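You operate a simulated robot arm through the tools that you are given. There is no shell and no other tool. Be economical: measure what you need, move in short steps, check, and stop when the job is done.

Carry out the task below with a simulated two-armed robot. There is one attempt and no reset: what you move stays moved.

Task
Take the green washer and put it on top of the grey neck plug.

It is judged by the outcome, as a careful person would: the job done as asked, and still so three seconds after it is handed in. It fails if anything else is knocked over, pushed out of place, dropped, spilled or broken.

Robot
Two 7-joint arms with two-finger parallel grippers on one trunk, on a base that drives. Base frame: it is fixed to the floor where the robot stands at the start and does not move with it; the origin is under the middle of the robot, x ahead of it, y to its left, z up. Units: mm, degrees, N and s.
The left shoulder is at the start at [60, 143, 913], the right one opposite. With the tool pointing down near the work surface each hand reaches from about 320 to 740 mm from the robot's upright axis, wherever it stands, measured 20 degrees to its own side. Payload 1.57 kg a hand.
The TCP of each hand is the grasp point between the finger pads, 30 mm short of the fingertips. In the tool frame z runs along the fingers and y along their closing line. Largest opening 110 mm; finger width 24, thickness 12; the body of the gripper, 48 by 112 mm, starts 78 mm behind the TCP.
Orientation is that of the tool frame in the base frame, as [roll, pitch, yaw] about the fixed x, y, z axes, in that order (R = Rz(yaw) Ry(pitch) Rx(roll)). With the fingers straight down and closing along the base's y, the tool's x points along the base's -x, its y along +y and its z along -z.

Tools
- The arms move only by the tool play_rows. It takes "left_commands", "right_commands" or both (then of equal length, played together; a hand with none holds still); each is a list of rows, each a list of 6 numbers: the shift along the tool's x, y, z in cm, then the turn, a rotation vector about the tool's x, y, z in degrees. In form: [[tx, ty, tz, wx, wy, wz], ...]. A call has 1 to 20 rows; each row is the pose to reach, as a shift and turn from the pose commanded when the call began, along the tool's axes at that moment. "left_gripper" and "right_gripper" are, for a hand that has rows, the finger opening in cm, from 0 to 11, set as the call begins (left out, the last holds). Rows are played at 5 a second. More than 50 mm and 8.6 degrees between two rows, or a gripper value outside its range, and nothing of the call is played. Where a pose cannot be reached the arm comes as near as it can. A force on the tool above 40 N (or 10 N above the force at the start of the call, whichever is more), or a blocked arm, ends the call early, and 0.2 s more pass. The fingers move at their own pace (about 45 mm/s each) and stop on an object; they squeeze with about 39 N. The grip force told is the motor's: it shows also when the fingers shut on nothing. Time passes only in rows, and 0.2 s behind the last, so rows that repeat a pose let the fingers close. The reply holds the time, the measured pose of the TCP, the force on the tool along the base axes, the opening and the grip force, in the units named above and with some noise.
- Cameras (640 x 400 px; columns grow to the right, rows downward): "scene" is now at [45.3, -35.3, 1544.8]; the picture's right is [-0.38, -0.92, 0.00], its down [-0.65, 0.27, -0.71] and it looks along [0.66, -0.27, -0.70] (base axes); focal length 256 px, centre (320, 200). "left" rides on the left gripper at [70, -16, -141] in its tool frame; the picture's right is [0.23, 0.97, 0.00], its down [-0.85, 0.20, -0.48] and it looks along [-0.47, 0.11, 0.88] (tool axes); focal length 222 px, centre (320, 200). "right" rides on the right gripper at [70, 16, -141] in its tool frame; the picture's right is [-0.23, 0.97, 0.00], its down [-0.86, -0.20, -0.48] and it looks along [-0.47, -0.11, 0.88] (tool axes); focal length 222 px, centre (320, 200). There is no depth. A picture from a camera that has moved, and an enlarged one, comes with that camera's place and axes in the base frame and with its lens. The place of the scene camera against the robot may be out by one fixed shift of up to 18 mm in any direction.
- capture(camera): a new picture of that camera. No time passes.
- raise_lower(by): slides the trunk up (or, below 0, down) by that many mm; the arms and the scene camera ride with it, the base frame stays. It gives what a move gives, with no picture.
- base_move(legs): drives the robot by 1 to 6 legs, each [ahead, left, turn to the left] in mm, mm and degrees, along the robot's own axes; the way and the turn of a leg run together, so that a leg with both is an arc; at most 1500 mm and 180 degrees a leg. The arms and the cameras ride along, it lands a little off, and it stops where it bumps. It gives what a move gives.
- head_to(pan, tilt): turns the head with the scene camera to pan (to the left, within 86 degrees either way) and tilt (down, from -29 to 69), counted from straight ahead of the robot. It gives what a move gives.
- close_up(camera, box): a new picture of the part [left, top, right, bottom] of that camera's present view, enlarged. No time passes.
- sign_off(): hands the job in; it is judged then, once.

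Work in short steps. Places have to be worked out from the pictures, the camera data and where the tool is seen: move nearer, look again, correct. Check each grasp and each placing, and mend what went wrong. You have 120 turns and 108 pictures in all, those below and enlarged ones among them. Open the grippers and draw the arms clear of the work before you hand the job in, unless the task says otherwise; then end with one line.

The tools are called after "Request:" as a command line: name --argument value ..., lists and objects as JSON in quotes. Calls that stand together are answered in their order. play_rows: Moves the arms, as the interface text tells. Its arguments: {"type":"object","properties":{"left_commands":{"type":"array"},"left_gripper":{"type":"number"},"right_commands":{"type":"array"},"right_gripper":{"type":"number"}},"required":[]} The other tools are called the same way: raise_lower (by) slides the trunk up or down; base_move (legs) drives the base; head_to (pan, tilt) turns the head that bears the scene camera; capture (camera) takes a picture; close_up (camera, box) takes an enlarged picture of a part of a camera's view; sign_off () hands the job in.

At the start:

```text
time: 0.0
left_ee_pos: [454.7, 74.7, 1098.4]
left_orientation: [-180.0, 0.0, -179.9]
left_force: [0.0, 0.1, -0.4]
left_opening: 110.1
left_finger_force: 0.1
right_ee_pos: [394.3, -346.8, 1044.8]
right_orientation: [-180.0, 0.0, -180.0]
right_force: [0.4, 0.5, -1.3]
right_opening: 110.0
right_finger_force: 0.0
trunk travel left (down, up): [-512.0, 78.0]
robot x, y, heading: [-0.5, -1.9, 0.2]
head pan, tilt: [-22.4, 44.5]
```

scene: 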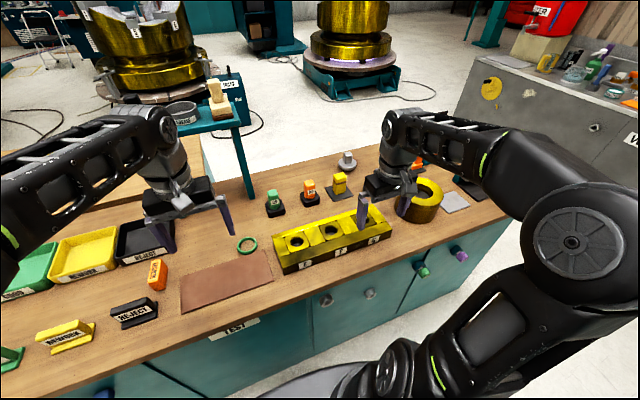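
right: 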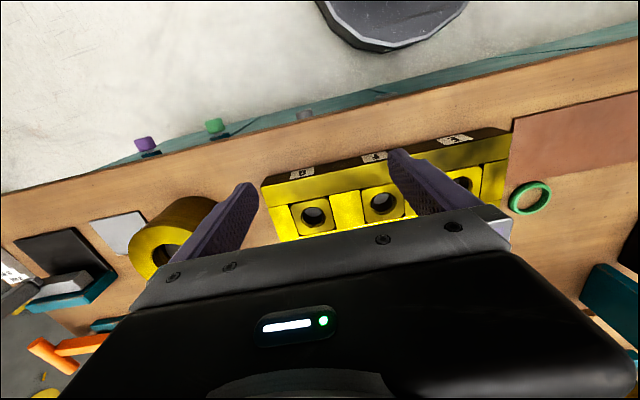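
left: 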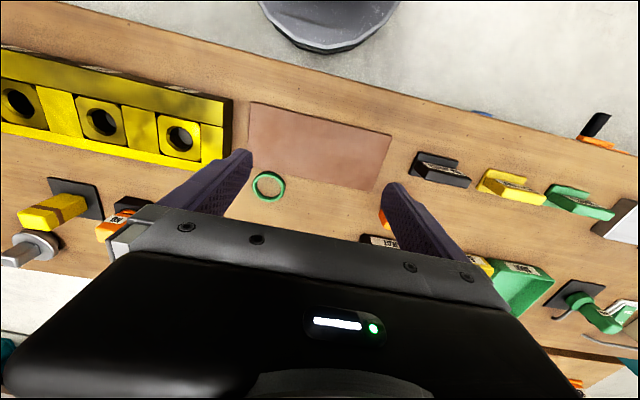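

I'll look closer at the washer and at the candidate grey plug first.

Request:
close_up --camera "scene" --box '[300, 130, 480, 242]'

Request:
close_up --camera "scene" --box '[200, 180, 360, 280]'

Request:
close_up --camera "left" --box '[0, 150, 320, 350]'

```text
3.56 times, centred on (390, 186) of scene
camera zoom: at [45.3, -35.3, 1544.8], right [-0.38, -0.92, 0.0], down [-0.65, 0.27, -0.71], along [0.66, -0.27, -0.7], focal length 912 px, centre (71, 250)
```

zoom: 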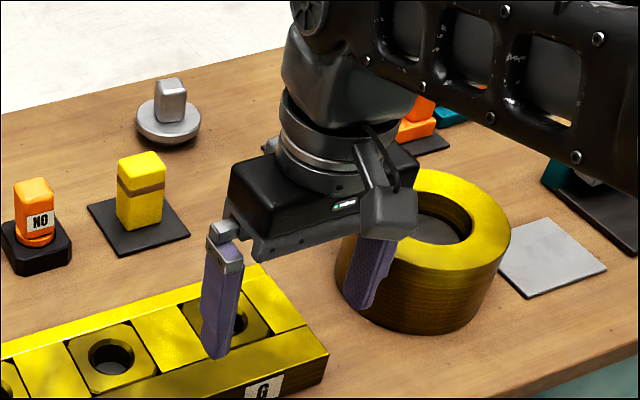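

```text
4.00 times, centred on (280, 230) of scene
camera zoom: at [45.3, -35.3, 1544.8], right [-0.38, -0.92, 0.0], down [-0.65, 0.27, -0.71], along [0.66, -0.27, -0.7], focal length 1026 px, centre (480, 80)
```

zoom: 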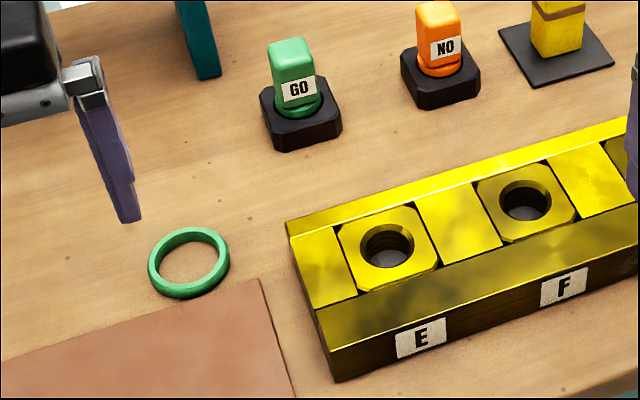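

```text
2.00 times, centred on (160, 250) of left
camera zoom: at [384.7, 59.3, 1238.9], right [-0.23, 0.97, 0.0], down [0.85, 0.2, 0.48], along [0.47, 0.11, -0.88], focal length 444 px, centre (640, 100)
```

zoom: 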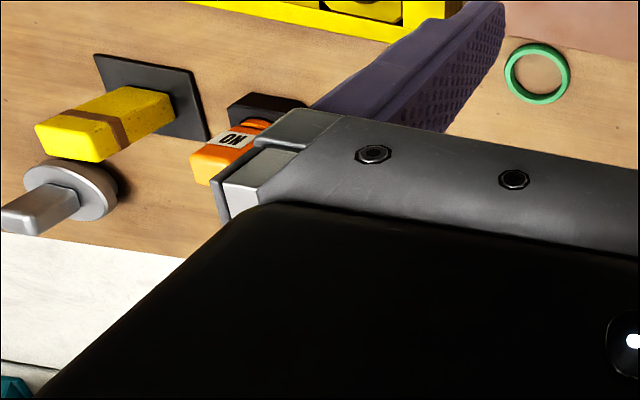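

The grey plug (disc flange with an upright grip) sits near (870,-497), beyond reach from here, while the washer is near (600,0). I'll look around the table to judge how the robot can drive nearer.

Request:
head_to --pan -40 --tilt 69

Request:
capture --camera "scene"

Request:
head_to --pan -55 --tilt 30

Request:
capture --camera "scene"

Request:
head_to --pan 0 --tilt 69

Request:
capture --camera "scene"

```text
time: 0.9
left_ee_pos: [455.7, 75.5, 1097.5]
left_orientation: [-180.0, -0.1, 179.8]
left_force: [-0.5, 0.5, -0.7]
left_opening: 110.0
left_finger_force: 0.0
right_ee_pos: [393.3, -347.5, 1044.7]
right_orientation: [-180.0, 0.0, -180.0]
right_force: [1.1, 0.6, 0.5]
right_opening: 110.2
right_finger_force: 0.0
trunk travel left (down, up): [-512.0, 78.0]
robot x, y, heading: [-1.1, 2.8, -0.1]
head pan, tilt: [-40.0, 68.8]
```

```text
101 pictures are left
camera scene: at [12.6, -40.1, 1515.3], right [-0.64, -0.77, 0.0], down [-0.71, 0.6, -0.36], along [0.28, -0.23, -0.93], focal length 256 px, centre (320, 200)
```

scene: 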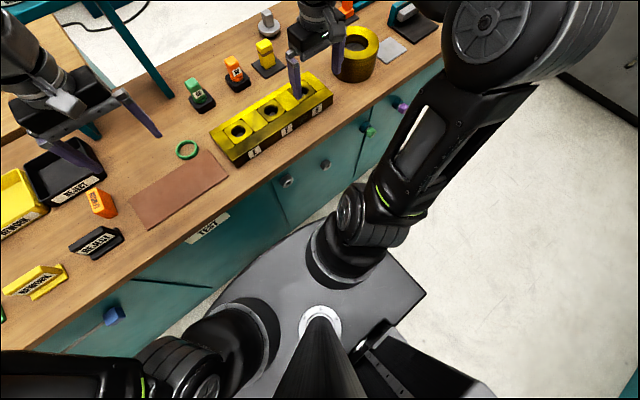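

```text
time: 1.9
left_ee_pos: [456.2, 74.7, 1098.8]
left_orientation: [180.0, -0.1, -179.9]
left_force: [0.1, 0.1, -0.8]
left_opening: 109.9
left_finger_force: 0.1
right_ee_pos: [393.7, -345.9, 1044.4]
right_orientation: [180.0, 0.1, 179.9]
right_force: [-0.5, -0.3, -0.3]
right_opening: 110.0
right_finger_force: 0.0
trunk travel left (down, up): [-512.0, 78.0]
robot x, y, heading: [0.4, 0.3, 0.1]
head pan, tilt: [-55.0, 30.0]
```

```text
100 pictures are left
camera scene: at [21.6, -78.2, 1566.6], right [-0.82, -0.57, 0.0], down [-0.29, 0.41, -0.87], along [0.5, -0.71, -0.5], focal length 256 px, centre (320, 200)
```

scene: 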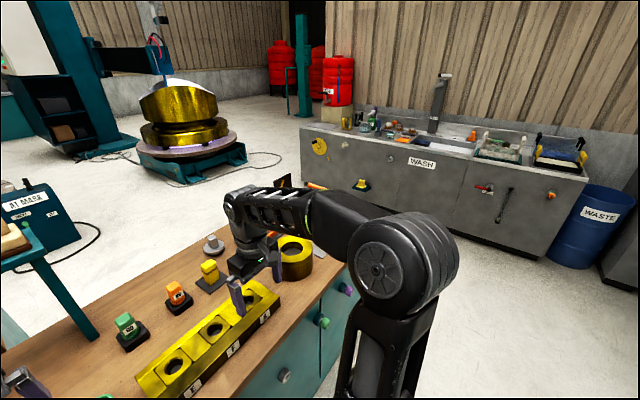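

```text
time: 3.2
left_ee_pos: [455.4, 73.9, 1097.8]
left_orientation: [180.0, 0.1, -180.0]
left_force: [-0.5, -0.5, 0.1]
left_opening: 110.0
left_finger_force: 0.1
right_ee_pos: [393.4, -346.9, 1045.1]
right_orientation: [179.9, 0.0, -180.0]
right_force: [-0.9, 0.5, 0.8]
right_opening: 110.0
right_finger_force: 0.1
trunk travel left (down, up): [-512.0, 78.0]
robot x, y, heading: [-1.2, 0.4, 0.0]
head pan, tilt: [0.0, 68.8]
```

```text
99 pictures are left
camera scene: at [25.7, -4.2, 1515.2], right [0.0, -1.0, 0.0], down [-0.93, 0.0, -0.36], along [0.36, 0.0, -0.93], focal length 256 px, centre (320, 200)
```

scene: 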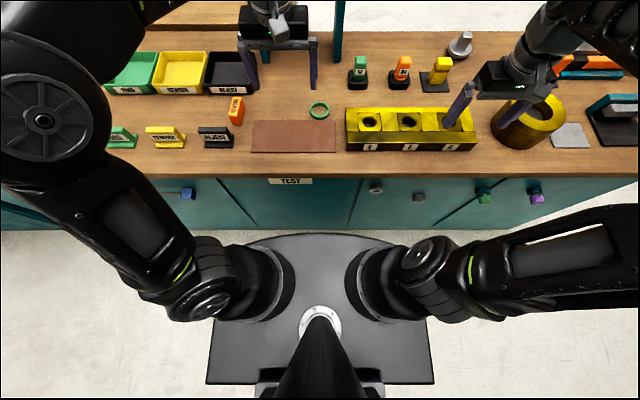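

The table blocks driving closer, so after picking I'll drive round its right end and place from the far side. I pick with the right hand: move the left hand 200 mm aside while the right goes above the washer at about (600,0), keeping z 1045.

Request:
play_rows --right_commands '[[-2.3, 3.8, 0, 0, 0, 0], [-4.6, 7.6, 0, 0, 0, 0], [-6.9, 11.4, 0, 0, 0, 0], [-9.2, 15.2, 0, 0, 0, 0], [-11.5, 19.2, 0, 0, 0, 0], [-13.8, 23.1, 0, 0, 0, 0], [-16.1, 27.0, 0, 0, 0, 0], [-18.4, 31, 0, 0, 0, 0], [-20.5, 34.8, 0, 0, 0, 0], [-20.5, 34.8, 0, 0, 0, 0]]' --left_commands '[[0, 4, 0, 0, 0, 0], [0, 8, 0, 0, 0, 0], [0, 12, 0, 0, 0, 0], [0, 16, 0, 0, 0, 0], [0, 20, 0, 0, 0, 0], [0, 20, 0, 0, 0, 0], [0, 20, 0, 0, 0, 0], [0, 20, 0, 0, 0, 0], [0, 20, 0, 0, 0, 0], [0, 20, 0, 0, 0, 0]]'

Request:
capture --camera "right"

Request:
capture --camera "scene"

```text
time: 5.4
left_ee_pos: [458.4, 278.0, 1097.6]
left_orientation: [180.0, 0.0, -179.9]
left_force: [-0.8, -0.3, 0.1]
left_opening: 109.9
left_finger_force: 0.1
right_ee_pos: [565.9, -53.7, 1047.2]
right_orientation: [179.8, -0.1, 179.7]
right_force: [-0.1, -0.2, -0.4]
right_opening: 109.8
right_finger_force: 0.1
right hand out of reach, approached as far as the arm can: row 8, 9, 10
trunk travel left (down, up): [-512.0, 78.0]
robot x, y, heading: [2.1, -1.2, 0.0]
head pan, tilt: [0.0, 68.8]
```

```text
98 pictures are left
camera right: at [498.4, -36.2, 1188.5], right [0.23, 0.97, 0.0], down [0.86, -0.2, 0.48], along [0.46, -0.11, -0.88], focal length 222 px, centre (320, 200)
```

right: 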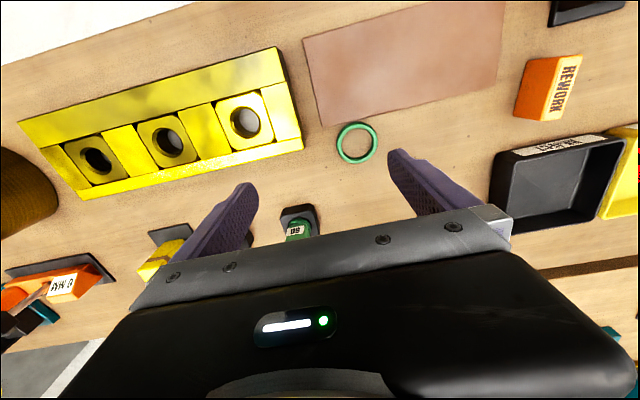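

```text
97 pictures are left
camera scene: at [25.6, -5.2, 1515.2], right [0.0, -1.0, 0.0], down [-0.93, 0.0, -0.36], along [0.36, 0.0, -0.93], focal length 256 px, centre (320, 200)
```

scene: 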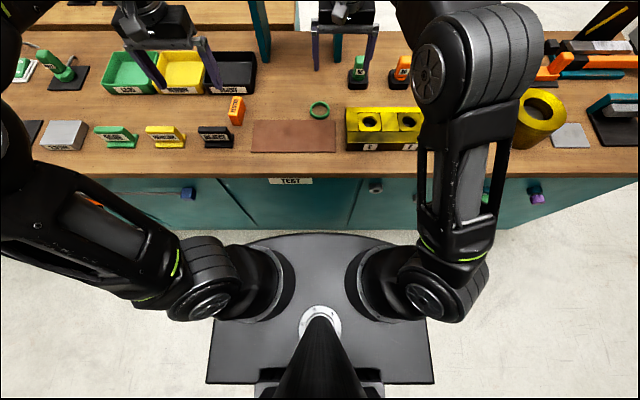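

The washer triangulates to (599,1), matching. The arm fell short only because it was high; I go down 120 mm and see where it settles.

Request:
play_rows --right_commands '[[0, 0, 4, 0, 0, 0], [0, 0, 8, 0, 0, 0], [0, 0, 12, 0, 0, 0], [0, 0, 12, 0, 0, 0]]'

Request:
capture --camera "right"

```text
time: 6.4
left_ee_pos: [456.5, 279.0, 1097.6]
left_orientation: [180.0, -0.1, 179.9]
left_force: [0.0, -0.5, 0.2]
left_opening: 110.1
left_finger_force: 0.1
right_ee_pos: [569.2, -52.2, 925.5]
right_orientation: [179.9, 0.2, -180.0]
right_force: [0.2, 0.6, 0.3]
right_opening: 110.0
right_finger_force: 0.0
trunk travel left (down, up): [-512.0, 78.0]
robot x, y, heading: [-0.1, -1.5, -0.0]
head pan, tilt: [0.0, 68.8]
```

```text
96 pictures are left
camera right: at [500.6, -36.0, 1067.4], right [0.23, 0.97, 0.0], down [0.86, -0.2, 0.48], along [0.47, -0.11, -0.88], focal length 222 px, centre (320, 200)
```

right: 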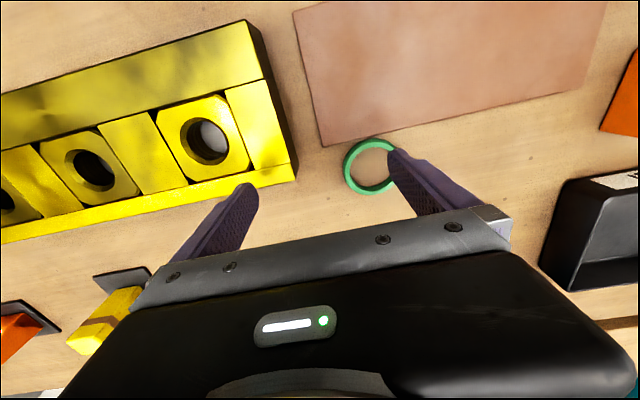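

At this height the washer measures (600.5, 1). I shift +31 in x and +53 in y to be centred over it.

Request:
play_rows --right_commands '[[-1, 1.8, 0, 0, 0, 0], [-2, 3.6, 0, 0, 0, 0], [-3.1, 5.3, 0, 0, 0, 0], [-3.1, 5.3, 0, 0, 0, 0]]'

Request:
capture --camera "right"

```text
time: 7.4
left_ee_pos: [458.0, 277.9, 1096.8]
left_orientation: [-179.9, 0.0, -180.0]
left_force: [0.1, 0.0, -0.1]
left_opening: 110.0
left_finger_force: 0.2
right_ee_pos: [599.9, -1.9, 927.9]
right_orientation: [-180.0, 0.0, -179.9]
right_force: [1.3, 0.3, -0.1]
right_opening: 110.1
right_finger_force: 0.0
trunk travel left (down, up): [-512.0, 78.0]
robot x, y, heading: [-1.4, -4.3, 0.0]
head pan, tilt: [0.0, 68.8]
```

```text
95 pictures are left
camera right: at [531.8, 14.9, 1070.7], right [0.23, 0.97, 0.0], down [0.86, -0.2, 0.48], along [0.47, -0.11, -0.88], focal length 222 px, centre (320, 200)
```

right: 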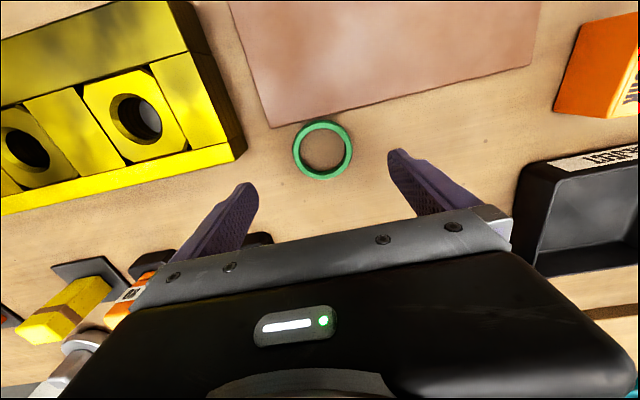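

Well centred. I narrow the fingers to 90 mm to stay clear of the yellow fixture and go down 68 mm, to about fingertips 9 mm above the table.

Request:
play_rows --right_commands '[[-0.1, 0.35, 2, 0, 0, 0], [-0.1, 0.35, 4, 0, 0, 0], [-0.1, 0.35, 5.5, 0, 0, 0], [-0.1, 0.35, 6.8, 0, 0, 0], [-0.1, 0.35, 6.8, 0, 0, 0]]' --right_gripper 9

Request:
capture --camera "right"

Request:
capture --camera "scene"

```text
time: 8.6
left_ee_pos: [458.1, 279.6, 1097.6]
left_orientation: [-179.9, 0.0, -180.0]
left_force: [0.4, 1.0, 0.5]
left_opening: 110.1
left_finger_force: 0.1
right_ee_pos: [601.6, 1.1, 858.3]
right_orientation: [180.0, 0.0, 180.0]
right_force: [-1.2, -0.1, 0.9]
right_opening: 89.6
right_finger_force: 0.0
trunk travel left (down, up): [-512.0, 78.0]
robot x, y, heading: [2.1, 0.4, 0.0]
head pan, tilt: [0.0, 68.8]
```

```text
94 pictures are left
camera right: at [532.8, 19.0, 1001.7], right [0.23, 0.97, 0.0], down [0.86, -0.2, 0.48], along [0.47, -0.11, -0.88], focal length 222 px, centre (320, 200)
```

right: 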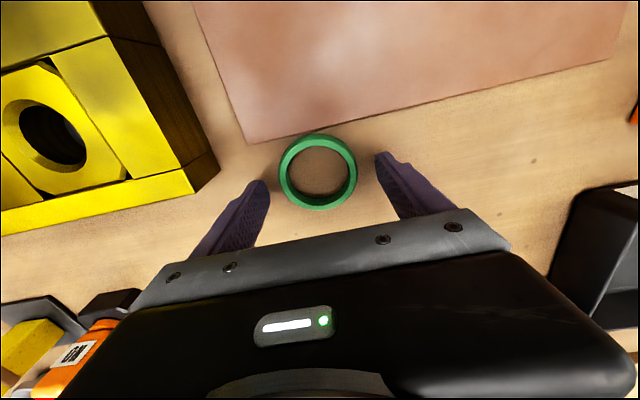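

```text
93 pictures are left
camera scene: at [25.6, -4.1, 1515.2], right [0.0, -1.0, 0.0], down [-0.93, 0.0, -0.36], along [0.36, 0.0, -0.93], focal length 256 px, centre (320, 200)
```

scene: 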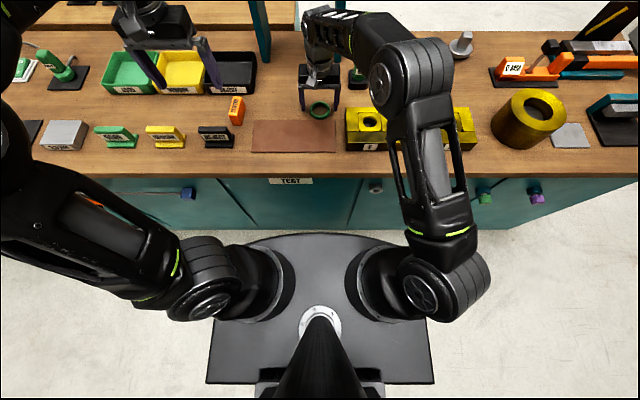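

Centred within a millimetre. I lower 5 mm more and close.

Request:
play_rows --right_commands '[[0, 0, 0.3, 0, 0, 0], [0, 0, 0.5, 0, 0, 0], [0, 0, 0.5, 0, 0, 0]]'

Request:
play_rows --right_commands '[[0, 0, 0, 0, 0, 0], [0, 0, 0, 0, 0, 0], [0, 0, 0, 0, 0, 0], [0, 0, 0, 0, 0, 0]]' --right_gripper 5.5

Request:
capture --camera "right"

```text
time: 9.4
left_ee_pos: [456.9, 278.8, 1097.2]
left_orientation: [-180.0, 0.1, -180.0]
left_force: [0.2, -1.7, -0.5]
left_opening: 109.7
left_finger_force: 0.0
right_ee_pos: [601.0, 1.5, 853.9]
right_orientation: [180.0, 0.0, -179.9]
right_force: [0.2, -0.3, 0.0]
right_opening: 90.0
right_finger_force: 0.1
trunk travel left (down, up): [-512.0, 78.0]
robot x, y, heading: [-2.8, 0.5, -0.1]
head pan, tilt: [0.0, 68.8]
```

```text
time: 10.4
left_ee_pos: [457.4, 278.6, 1097.4]
left_orientation: [-180.0, -0.1, -180.0]
left_force: [-0.6, 1.6, 0.0]
left_opening: 110.0
left_finger_force: 0.1
right_ee_pos: [602.8, 2.2, 853.5]
right_orientation: [180.0, -0.1, 180.0]
right_force: [-0.4, -0.5, 0.4]
right_opening: 64.7
right_finger_force: 36.6
trunk travel left (down, up): [-512.0, 78.0]
robot x, y, heading: [-1.3, -3.5, -0.0]
head pan, tilt: [0.0, 68.8]
```

```text
92 pictures are left
camera right: at [533.6, 19.0, 996.2], right [0.23, 0.97, 0.0], down [0.86, -0.2, 0.48], along [0.47, -0.11, -0.88], focal length 222 px, centre (320, 200)
```

right: 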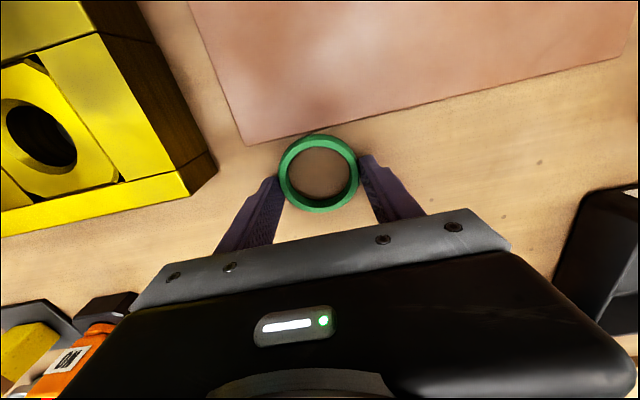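

Gripped at 64.7 mm with force. I lift 80 mm straight up and check.

Request:
play_rows --right_commands '[[0, 0, -2, 0, 0, 0], [0, 0, -4, 0, 0, 0], [0, 0, -6, 0, 0, 0], [0, 0, -8, 0, 0, 0], [0, 0, -8, 0, 0, 0]]'

Request:
capture --camera "right"

```text
time: 11.6
left_ee_pos: [457.2, 278.8, 1095.3]
left_orientation: [-179.9, 0.1, 180.0]
left_force: [-0.2, -0.1, 0.3]
left_opening: 110.0
left_finger_force: 0.1
right_ee_pos: [601.0, 0.7, 934.7]
right_orientation: [-180.0, 0.0, 180.0]
right_force: [-0.1, -0.5, -0.2]
right_opening: 64.8
right_finger_force: 39.2
trunk travel left (down, up): [-512.0, 78.0]
robot x, y, heading: [1.6, 0.6, 0.0]
head pan, tilt: [0.0, 68.8]
```

```text
91 pictures are left
camera right: at [532.4, 18.6, 1077.0], right [0.23, 0.97, 0.0], down [0.86, -0.2, 0.48], along [0.47, -0.11, -0.88], focal length 222 px, centre (320, 200)
```

right: 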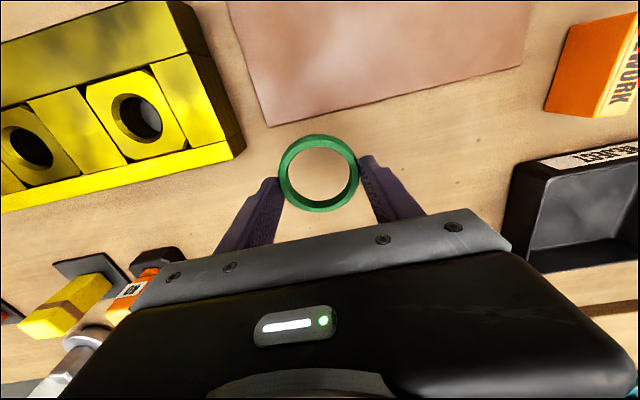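

The washer is held. I draw the right hand back and up to about (400,-200,1050) for driving.

Request:
play_rows --right_commands '[[2.5, -2.5, -2, 0, 0, 0], [5, -5, -4, 0, 0, 0], [7.5, -7.5, -6, 0, 0, 0], [10, -10, -8, 0, 0, 0], [12.5, -12.5, -10, 0, 0, 0], [15, -15, -11.5, 0, 0, 0], [17.5, -17.5, -11.5, 0, 0, 0], [20, -20, -11.5, 0, 0, 0], [20, -20, -11.5, 0, 0, 0]]'

Request:
head_to --pan -75 --tilt 30

Request:
capture --camera "scene"

Request:
head_to --pan -40 --tilt 25

Request:
capture --camera "scene"

```text
time: 13.6
left_ee_pos: [457.9, 277.9, 1096.5]
left_orientation: [180.0, 0.0, 179.9]
left_force: [0.5, 0.4, 0.1]
left_opening: 110.0
left_finger_force: 0.1
right_ee_pos: [401.5, -202.3, 1046.4]
right_orientation: [180.0, 0.0, -180.0]
right_force: [0.2, -0.3, -0.4]
right_opening: 64.8
right_finger_force: 38.9
trunk travel left (down, up): [-512.0, 78.0]
robot x, y, heading: [-0.7, -2.1, -0.0]
head pan, tilt: [0.0, 68.8]
```

```text
time: 15.0
left_ee_pos: [457.6, 278.8, 1098.2]
left_orientation: [-180.0, 0.0, 180.0]
left_force: [0.1, 0.1, 0.3]
left_opening: 110.1
left_finger_force: 0.1
right_ee_pos: [400.7, -201.8, 1048.5]
right_orientation: [180.0, 0.1, -180.0]
right_force: [-0.6, 0.1, 0.1]
right_opening: 64.6
right_finger_force: 39.0
trunk travel left (down, up): [-512.0, 78.0]
robot x, y, heading: [1.6, -1.4, 0.1]
head pan, tilt: [-75.0, 30.0]
```

```text
90 pictures are left
camera scene: at [-6.8, -91.4, 1566.7], right [-0.97, -0.26, 0.0], down [-0.13, 0.48, -0.87], along [0.22, -0.84, -0.5], focal length 256 px, centre (320, 200)
```

scene: 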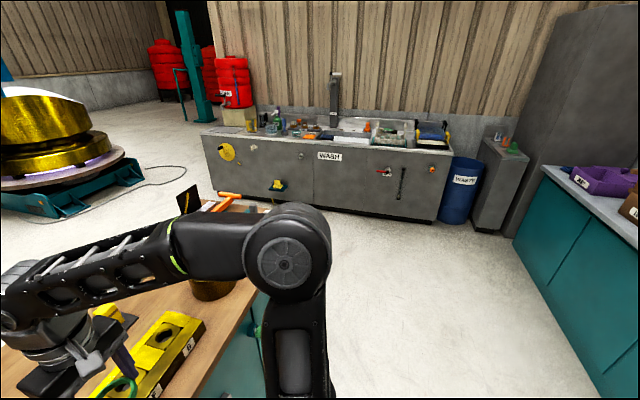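

```text
time: 16.1
left_ee_pos: [458.0, 279.0, 1096.1]
left_orientation: [179.9, 0.0, -180.0]
left_force: [0.0, -1.0, -0.4]
left_opening: 110.1
left_finger_force: 0.1
right_ee_pos: [401.1, -202.0, 1047.1]
right_orientation: [180.0, -0.1, -179.9]
right_force: [-0.3, 0.2, -0.5]
right_opening: 64.7
right_finger_force: 38.5
trunk travel left (down, up): [-512.0, 78.0]
robot x, y, heading: [0.9, -0.0, 0.1]
head pan, tilt: [-40.0, 25.0]
```

```text
89 pictures are left
camera scene: at [40.3, -63.4, 1574.6], right [-0.64, -0.77, 0.0], down [-0.32, 0.27, -0.91], along [0.69, -0.58, -0.42], focal length 256 px, centre (320, 200)
```

scene: 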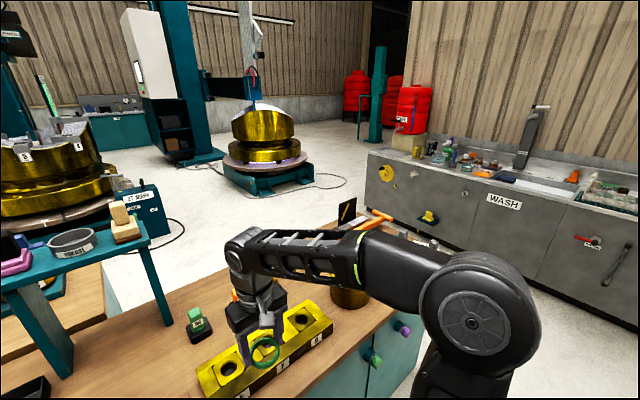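

The far side of the table is open floor; the table's right end is near y=-1210 and the wash counter near y=-2250. I tuck the left hand inward, then back off and drive right to y≈-1680.

Request:
play_rows --left_commands '[[1, -3, 0, 0, 0, 0], [2, -6, 0, 0, 0, 0], [3, -9, 0, 0, 0, 0], [4, -12, 0, 0, 0, 0], [5, -15, 0, 0, 0, 0], [5, -15, 0, 0, 0, 0]]'

Request:
base_move --legs '[[-220, 0, 0], [0, -840, 0], [0, -840, 0]]'

Request:
head_to --pan 10 --tilt 40

Request:
capture --camera "scene"

```text
time: 17.4
left_ee_pos: [406.3, 124.2, 1097.7]
left_orientation: [180.0, 0.0, -179.9]
left_force: [0.2, 0.4, -0.6]
left_opening: 109.9
left_finger_force: 0.1
right_ee_pos: [400.5, -201.6, 1048.0]
right_orientation: [-180.0, 0.0, -180.0]
right_force: [0.4, -1.0, 0.3]
right_opening: 64.7
right_finger_force: 39.5
trunk travel left (down, up): [-512.0, 78.0]
robot x, y, heading: [2.0, -0.6, 0.1]
head pan, tilt: [-40.0, 25.0]
```

```text
time: 27.5
left_ee_pos: [205.2, -1603.2, 1098.6]
left_orientation: [-180.0, 0.0, -179.4]
left_force: [-0.6, 0.5, -0.5]
left_opening: 110.1
left_finger_force: 0.0
right_ee_pos: [203.8, -1928.8, 1047.1]
right_orientation: [-179.9, -0.1, -179.4]
right_force: [0.0, 0.2, -0.3]
right_opening: 64.4
right_finger_force: 38.8
trunk travel left (down, up): [-512.0, 78.0]
robot x, y, heading: [-197.0, -1731.0, 0.5]
head pan, tilt: [-40.0, 25.0]
```

```text
time: 28.7
left_ee_pos: [206.0, -1603.4, 1097.9]
left_orientation: [180.0, 0.0, -179.4]
left_force: [-0.1, -0.1, -0.5]
left_opening: 110.2
left_finger_force: 0.1
right_ee_pos: [203.9, -1929.5, 1047.1]
right_orientation: [-179.9, -0.1, -179.4]
right_force: [-1.3, 0.0, -1.1]
right_opening: 64.6
right_finger_force: 38.9
trunk travel left (down, up): [-512.0, 78.0]
robot x, y, heading: [-196.4, -1731.5, 0.8]
head pan, tilt: [10.0, 40.0]
```

```text
88 pictures are left
camera scene: at [-145.9, -1720.1, 1551.4], right [0.18, -0.98, 0.0], down [-0.63, -0.12, -0.77], along [0.75, 0.14, -0.64], focal length 256 px, centre (320, 200)
```

scene: 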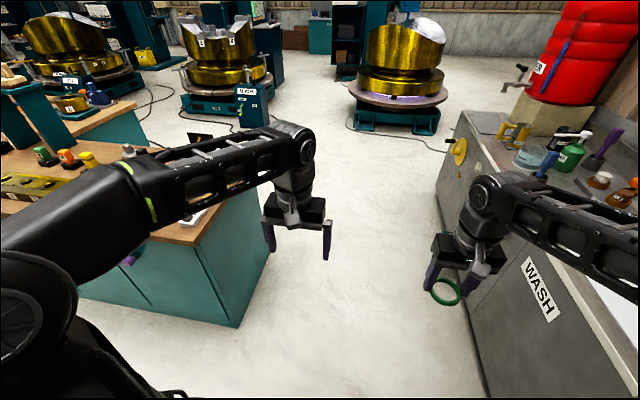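

The corridor is clear: the table end at y≈-1110, the counter front at y≈-2260. I drive ahead to x≈1550 in two legs.

Request:
base_move --legs '[[900, 0, 0], [850, 0, 0]]'

Request:
head_to --pan 75 --tilt 35

Request:
capture --camera "scene"

```text
time: 37.5
left_ee_pos: [1952.1, -1559.2, 1097.7]
left_orientation: [-180.0, 0.1, -179.1]
left_force: [0.7, -0.5, -0.3]
left_opening: 110.2
left_finger_force: 0.0
right_ee_pos: [1952.2, -1885.7, 1047.4]
right_orientation: [-179.9, 0.0, -179.0]
right_force: [-0.5, 0.6, -0.2]
right_opening: 64.6
right_finger_force: 37.8
trunk travel left (down, up): [-512.0, 78.0]
robot x, y, heading: [1546.4, -1692.3, 0.8]
head pan, tilt: [10.0, 40.0]
```

```text
time: 38.9
left_ee_pos: [1950.7, -1559.5, 1097.8]
left_orientation: [179.9, 0.1, -179.0]
left_force: [0.6, 0.8, -0.3]
left_opening: 110.1
left_finger_force: 0.2
right_ee_pos: [1951.6, -1886.1, 1047.3]
right_orientation: [180.0, 0.0, -179.1]
right_force: [-0.5, -0.3, -1.2]
right_opening: 64.4
right_finger_force: 39.2
trunk travel left (down, up): [-512.0, 78.0]
robot x, y, heading: [1546.6, -1691.9, 1.2]
head pan, tilt: [75.0, 35.0]
```

```text
87 pictures are left
camera scene: at [1537.7, -1610.2, 1558.9], right [0.97, -0.24, 0.0], down [-0.14, -0.56, -0.82], along [0.2, 0.79, -0.57], focal length 256 px, centre (320, 200)
```

scene: 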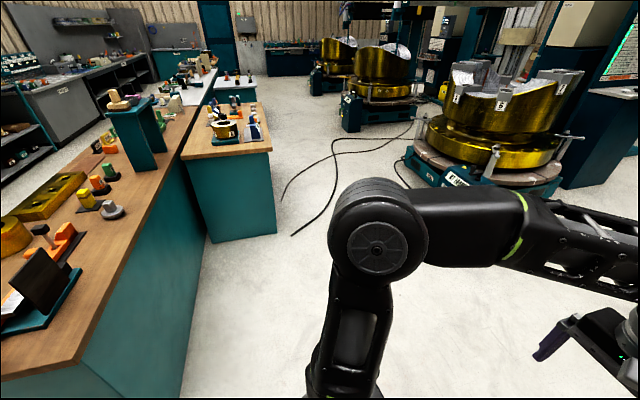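

The plug is visible near the far edge and the floor behind the table is free for y<100. I turn left by 179° and then drive to the robot's right by 1000 to y≈-680.

Request:
base_move --legs '[[0, 0, 90], [0, 0, 89], [0, -1000, 0]]'

Request:
head_to --pan 10 --tilt 50

Request:
capture --camera "scene"

Request:
capture --camera "right"

```text
time: 51.7
left_ee_pos: [1135.2, -814.3, 1097.4]
left_orientation: [179.9, 0.0, -0.5]
left_force: [-0.6, -0.4, -0.3]
left_opening: 110.1
left_finger_force: 0.1
right_ee_pos: [1143.3, -488.4, 1047.2]
right_orientation: [-179.9, 0.0, -0.5]
right_force: [-0.5, -0.8, -1.3]
right_opening: 65.0
right_finger_force: 39.1
trunk travel left (down, up): [-512.0, 78.0]
robot x, y, heading: [1541.1, -693.2, 179.3]
head pan, tilt: [75.0, 35.0]
```

```text
time: 53.0
left_ee_pos: [1135.6, -814.6, 1097.6]
left_orientation: [180.0, 0.0, -0.5]
left_force: [-0.2, 0.0, -0.8]
left_opening: 110.1
left_finger_force: 0.0
right_ee_pos: [1143.4, -487.0, 1049.5]
right_orientation: [180.0, 0.0, -0.5]
right_force: [-0.3, 0.7, -1.3]
right_opening: 64.5
right_finger_force: 39.2
trunk travel left (down, up): [-512.0, 78.0]
robot x, y, heading: [1542.9, -694.3, 179.5]
head pan, tilt: [10.0, 50.0]
```

```text
86 pictures are left
camera scene: at [1496.0, -710.5, 1537.2], right [-0.17, 0.99, 0.0], down [0.76, 0.13, -0.64], along [-0.63, -0.11, -0.77], focal length 256 px, centre (320, 200)
```

scene: 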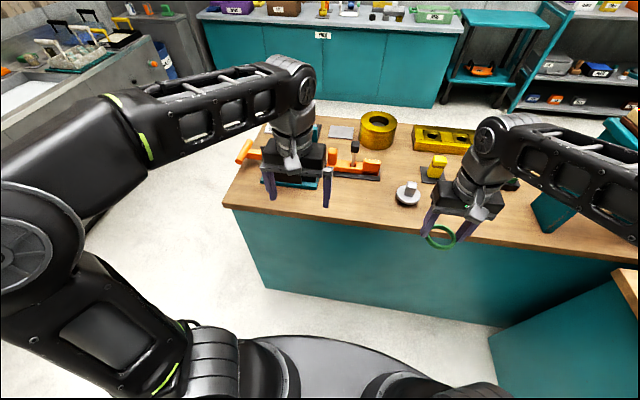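

```text
85 pictures are left
camera right: at [1214.2, -503.9, 1189.9], right [-0.24, -0.97, 0.0], down [-0.85, 0.21, 0.48], along [-0.46, 0.11, -0.88], focal length 222 px, centre (320, 200)
```

right: 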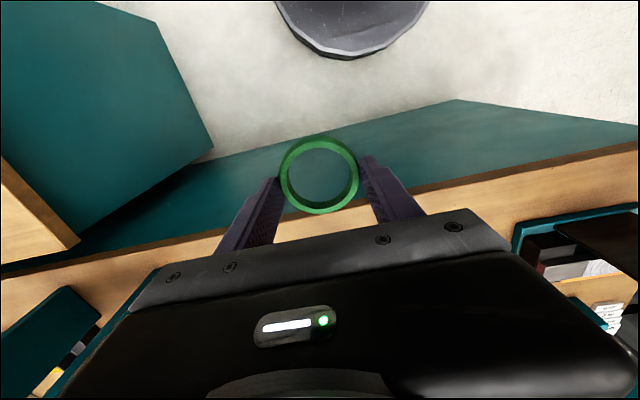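

The plug measures about (867,-500). I drive ahead 150 mm, leaving margin to the cabinet, then look through the right camera.

Request:
base_move --legs '[[150, 0, 0]]'

Request:
capture --camera "scene"

Request:
capture --camera "right"

```text
time: 54.4
left_ee_pos: [984.5, -812.5, 1097.0]
left_orientation: [-180.0, 0.0, -0.4]
left_force: [-0.6, 0.2, 0.3]
left_opening: 109.9
left_finger_force: 0.0
right_ee_pos: [992.5, -486.2, 1046.8]
right_orientation: [179.9, -0.2, -0.6]
right_force: [-0.9, -0.9, -0.1]
right_opening: 64.6
right_finger_force: 39.1
trunk travel left (down, up): [-512.0, 78.0]
robot x, y, heading: [1394.6, -696.6, 179.7]
head pan, tilt: [10.0, 50.0]
```

```text
84 pictures are left
camera scene: at [1344.9, -709.1, 1537.1], right [-0.17, 0.99, 0.0], down [0.76, 0.13, -0.64], along [-0.63, -0.11, -0.77], focal length 256 px, centre (320, 200)
```

scene: 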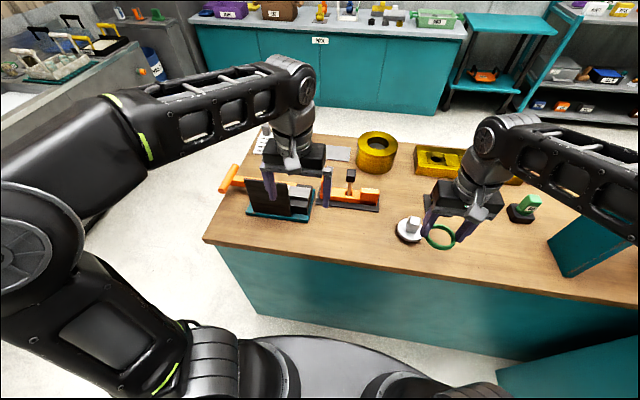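

```text
83 pictures are left
camera right: at [1063.4, -502.8, 1189.4], right [-0.23, -0.97, 0.0], down [-0.85, 0.21, 0.48], along [-0.46, 0.11, -0.88], focal length 222 px, centre (320, 200)
```

right: 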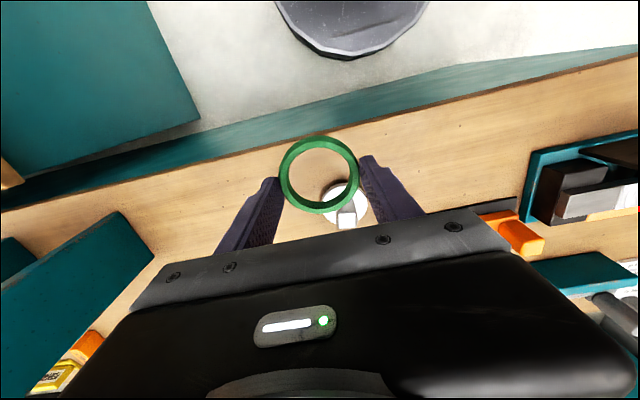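

I zoom in on the plug through the ring.

Request:
close_up --camera "right" --box '[260, 130, 420, 230]'

Request:
close_up --camera "scene" --box '[360, 180, 520, 280]'

```text
4.00 times, centred on (340, 180) of right
camera zoom: at [1063.4, -502.8, 1189.4], right [-0.23, -0.97, 0.0], down [-0.85, 0.21, 0.48], along [-0.46, 0.11, -0.88], focal length 888 px, centre (240, 280)
```

zoom: 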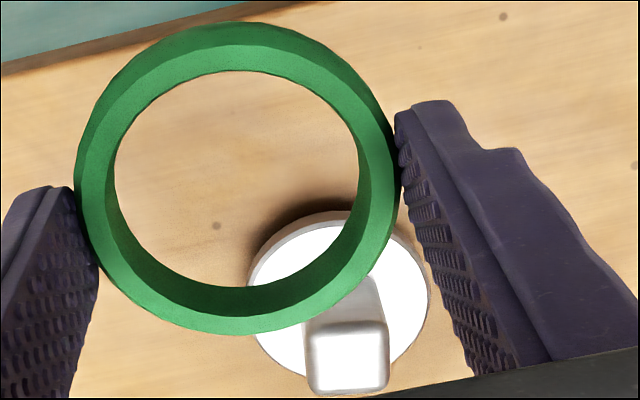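

```text
4.00 times, centred on (440, 230) of scene
camera zoom: at [1344.9, -709.1, 1537.1], right [-0.17, 0.99, 0.0], down [0.76, 0.13, -0.64], along [-0.63, -0.11, -0.77], focal length 1026 px, centre (-160, 80)
```

zoom: 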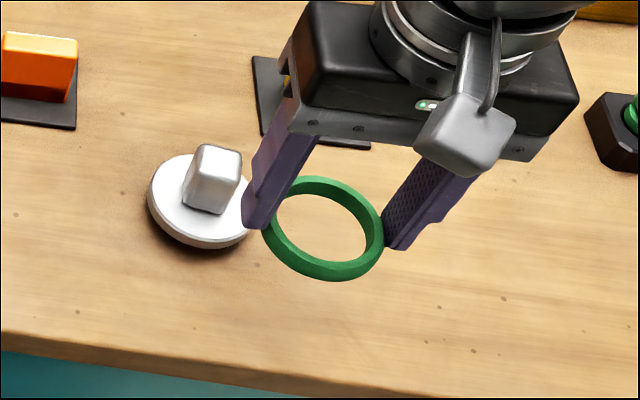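

The plug's flange centre is about (858,-500), 83 mm wide, with a ~33 mm grip whose top is at z≈885; the ring (≈50 mm hole) goes over it onto the flange. I move over it at z≈1000.

Request:
play_rows --right_commands '[[-3, 0.3, 1, 0, 0, 0], [-6, 0.6, 2, 0, 0, 0], [-9, 0.9, 3, 0, 0, 0], [-12, 1.2, 4, 0, 0, 0], [-13.2, 1.3, 4.7, 0, 0, 0.5], [-13.2, 1.3, 4.7, 0, 0, 0.5]]'

Request:
capture --camera "right"

Request:
close_up --camera "scene" --box '[340, 140, 500, 240]'

```text
time: 55.8
left_ee_pos: [986.8, -813.9, 1099.5]
left_orientation: [-180.0, -0.1, -0.4]
left_force: [-1.0, 0.7, 0.5]
left_opening: 109.8
left_finger_force: 0.1
right_ee_pos: [860.5, -497.1, 1000.5]
right_orientation: [179.9, 0.0, -1.0]
right_force: [1.4, -0.4, -0.4]
right_opening: 64.3
right_finger_force: 39.4
trunk travel left (down, up): [-512.0, 78.0]
robot x, y, heading: [1395.3, -694.2, 179.5]
head pan, tilt: [10.0, 50.0]
```

```text
80 pictures are left
camera right: at [931.4, -514.8, 1142.9], right [-0.24, -0.97, 0.0], down [-0.85, 0.21, 0.48], along [-0.46, 0.12, -0.88], focal length 222 px, centre (320, 200)
```

right: 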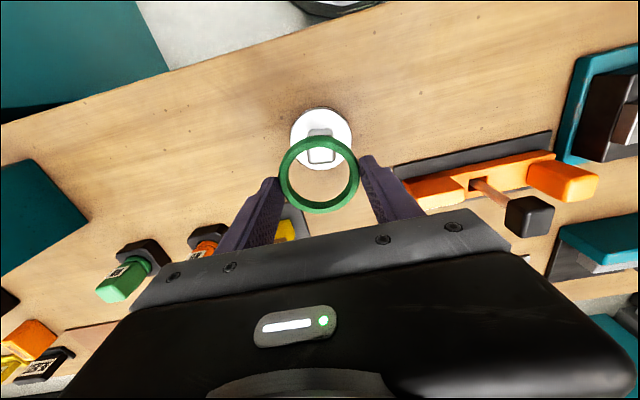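

```text
4.00 times, centred on (420, 190) of scene
camera zoom: at [1346.7, -709.1, 1537.2], right [-0.17, 0.99, 0.0], down [0.76, 0.13, -0.64], along [-0.63, -0.11, -0.77], focal length 1026 px, centre (-80, 240)
```

zoom: 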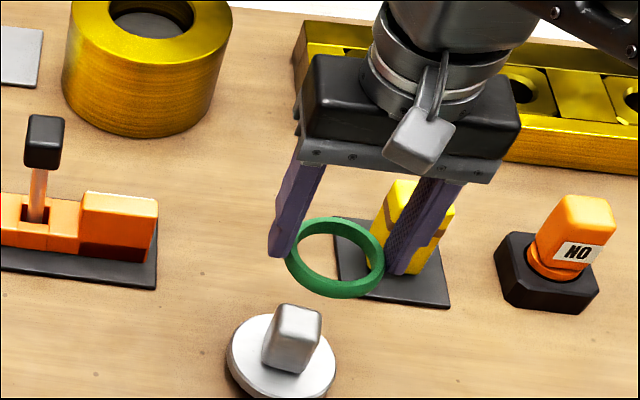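

Both estimates put the plug within a few mm of the TCP. I zoom in to refine before descending.

Request:
close_up --camera "right" --box '[240, 90, 400, 190]'

```text
4.00 times, centred on (320, 140) of right
camera zoom: at [931.4, -514.8, 1142.9], right [-0.24, -0.97, 0.0], down [-0.85, 0.21, 0.48], along [-0.46, 0.12, -0.88], focal length 888 px, centre (320, 440)
```

zoom: 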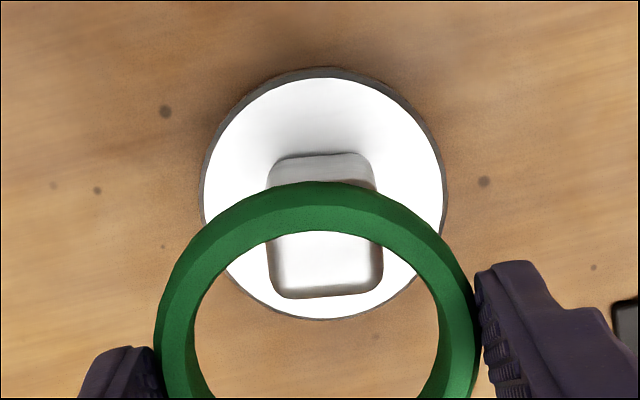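

Flange centre refined to (862,-497), TCP (860.5,-497). I descend to z≈935, ring just above the grip's top, and look again.

Request:
play_rows --right_commands '[[0.1, 0, 2, 0, 0, 0], [0.1, 0, 4, 0, 0, 0], [0.1, 0, 6.3, 0, 0, 0], [0.1, 0, 6.3, 0, 0, 0]]'

Request:
close_up --camera "right" --box '[240, 100, 400, 200]'

Request:
close_up --camera "scene" --box '[340, 150, 500, 250]'

```text
time: 56.8
left_ee_pos: [985.4, -813.0, 1097.7]
left_orientation: [179.9, 0.0, -0.4]
left_force: [0.0, -0.3, 0.8]
left_opening: 109.9
left_finger_force: 0.1
right_ee_pos: [863.6, -498.3, 938.9]
right_orientation: [-180.0, -0.1, -1.1]
right_force: [-0.2, 0.4, -1.5]
right_opening: 64.4
right_finger_force: 38.5
trunk travel left (down, up): [-512.0, 78.0]
robot x, y, heading: [1391.4, -689.6, 179.4]
head pan, tilt: [10.0, 50.0]
```

```text
4.00 times, centred on (320, 150) of right
camera zoom: at [934.2, -515.4, 1081.2], right [-0.24, -0.97, 0.0], down [-0.85, 0.21, 0.48], along [-0.46, 0.12, -0.88], focal length 888 px, centre (320, 400)
```

zoom: 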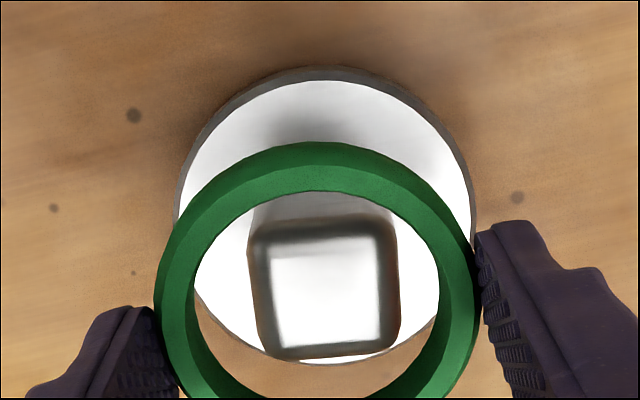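

```text
4.00 times, centred on (420, 200) of scene
camera zoom: at [1346.7, -709.2, 1537.2], right [-0.17, 0.99, 0.0], down [0.76, 0.13, -0.64], along [-0.63, -0.11, -0.77], focal length 1026 px, centre (-80, 200)
```

zoom: 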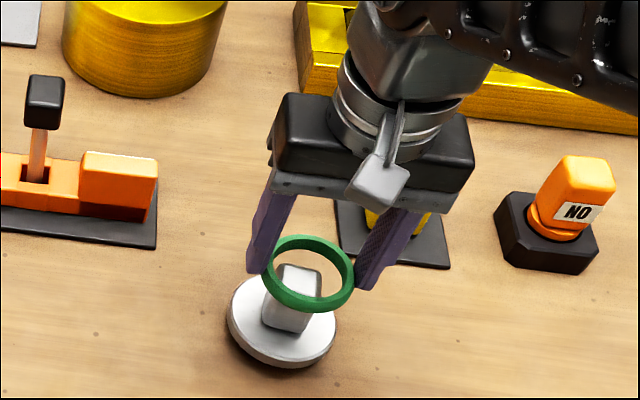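

The grip is about 35×34 mm with rounded corners, so the clearance in the ring is only a few mm. I take a view containing the whole ring to centre precisely.

Request:
close_up --camera "right" --box '[256, 125, 384, 225]'

```text
4.00 times, centred on (320, 175) of right
camera zoom: at [934.2, -515.4, 1081.2], right [-0.24, -0.97, 0.0], down [-0.85, 0.21, 0.48], along [-0.46, 0.12, -0.88], focal length 888 px, centre (320, 300)
```

zoom: 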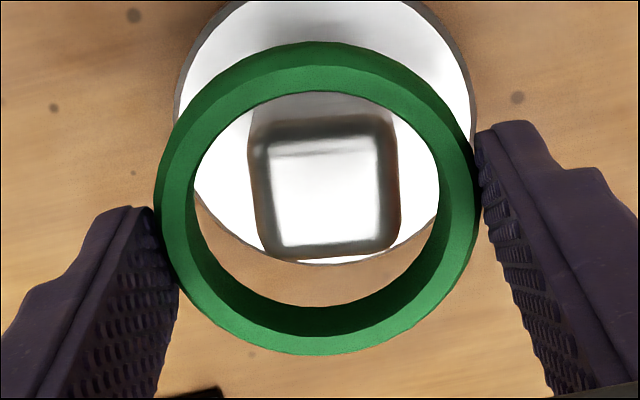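

Correcting for perspective, the ring centre is at x≈864 and the plug at ≈858.5, while y agrees. I shift 5.5 mm in -x and drop 12 mm (ring bottom still above the grip's top), then look again.

Request:
play_rows --right_commands '[[-0.3, 0, 0, 0, 0, 0], [-0.55, 0, 0, 0, 0, 0], [-0.55, 0, 0.6, 0, 0, 0], [-0.55, 0, 1.2, 0, 0, 0], [-0.55, 0, 1.2, 0, 0, 0]]'

Request:
close_up --camera "right" --box '[256, 125, 384, 225]'

Request:
close_up --camera "scene" --box '[376, 190, 456, 240]'

```text
time: 58.0
left_ee_pos: [985.2, -812.2, 1098.1]
left_orientation: [-179.9, -0.1, -0.4]
left_force: [-0.9, -0.1, -0.2]
left_opening: 109.8
left_finger_force: 0.1
right_ee_pos: [856.4, -498.5, 925.4]
right_orientation: [180.0, 0.1, -1.0]
right_force: [0.1, 0.3, 0.5]
right_opening: 64.4
right_finger_force: 39.1
trunk travel left (down, up): [-512.0, 78.0]
robot x, y, heading: [1395.0, -695.7, 179.7]
head pan, tilt: [10.0, 50.0]
```

```text
4.00 times, centred on (320, 175) of right
camera zoom: at [927.9, -515.1, 1068.1], right [-0.24, -0.97, 0.0], down [-0.85, 0.21, 0.48], along [-0.46, 0.12, -0.88], focal length 888 px, centre (320, 300)
```

zoom: 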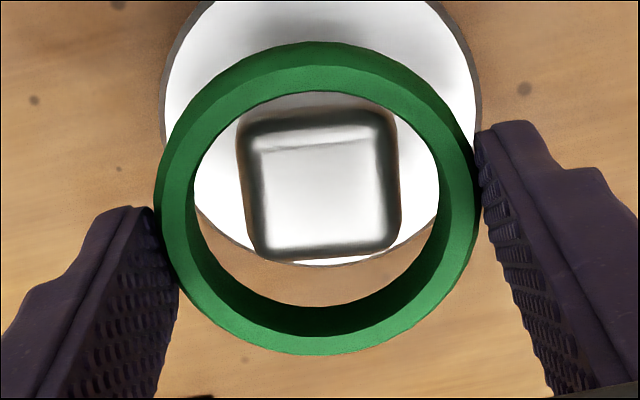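

```text
8.00 times, centred on (416, 215) of scene
camera zoom: at [1346.6, -709.2, 1537.2], right [-0.17, 0.99, 0.0], down [0.76, 0.13, -0.64], along [-0.63, -0.11, -0.77], focal length 2052 px, centre (-448, 80)
```

zoom: 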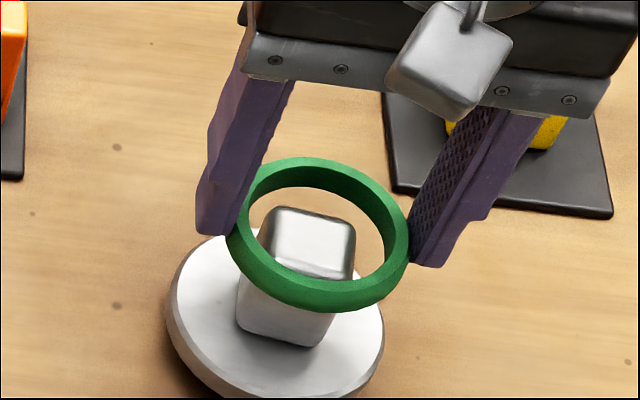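

The grip now sits nearly centred in the ring (about 0.7 mm off in y). I correct that and descend 16 mm so the ring's lower rim passes the grip's top, watching force.

Request:
play_rows --right_commands '[[0, 0.06, 0, 0, 0, 0], [0, 0.06, 0.5, 0, 0, 0], [0, 0.06, 1.0, 0, 0, 0], [0, 0.06, 1.6, 0, 0, 0], [0, 0.06, 1.6, 0, 0, 0]]'

Request:
close_up --camera "right" --box '[256, 125, 384, 225]'

Request:
close_up --camera "scene" --box '[376, 190, 456, 240]'

```text
time: 59.2
left_ee_pos: [985.5, -814.4, 1098.4]
left_orientation: [180.0, 0.0, -0.4]
left_force: [-0.2, 0.2, 0.2]
left_opening: 110.1
left_finger_force: 0.1
right_ee_pos: [858.8, -497.6, 910.5]
right_orientation: [-180.0, 0.0, -1.0]
right_force: [1.1, -1.2, 0.6]
right_opening: 64.6
right_finger_force: 38.6
trunk travel left (down, up): [-512.0, 78.0]
robot x, y, heading: [1394.9, -691.5, 179.5]
head pan, tilt: [10.0, 50.0]
```

```text
4.00 times, centred on (320, 175) of right
camera zoom: at [928.5, -514.2, 1052.2], right [-0.24, -0.97, 0.0], down [-0.85, 0.21, 0.48], along [-0.46, 0.12, -0.88], focal length 888 px, centre (320, 300)
```

zoom: 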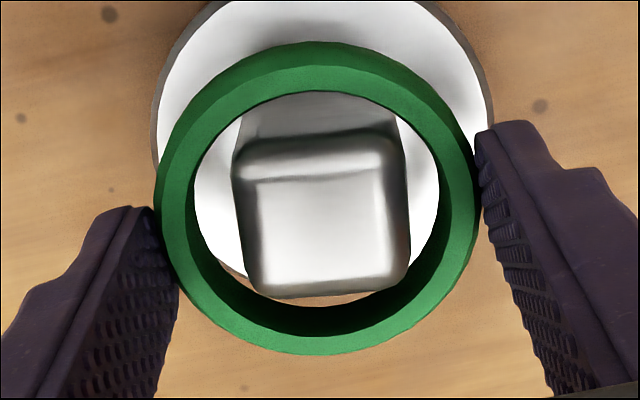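

```text
8.00 times, centred on (416, 215) of scene
camera zoom: at [1346.7, -709.4, 1537.2], right [-0.17, 0.99, 0.0], down [0.76, 0.13, -0.64], along [-0.63, -0.11, -0.77], focal length 2052 px, centre (-448, 80)
```

zoom: 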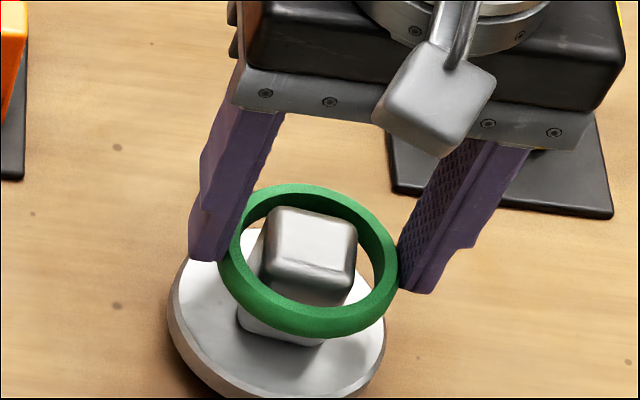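

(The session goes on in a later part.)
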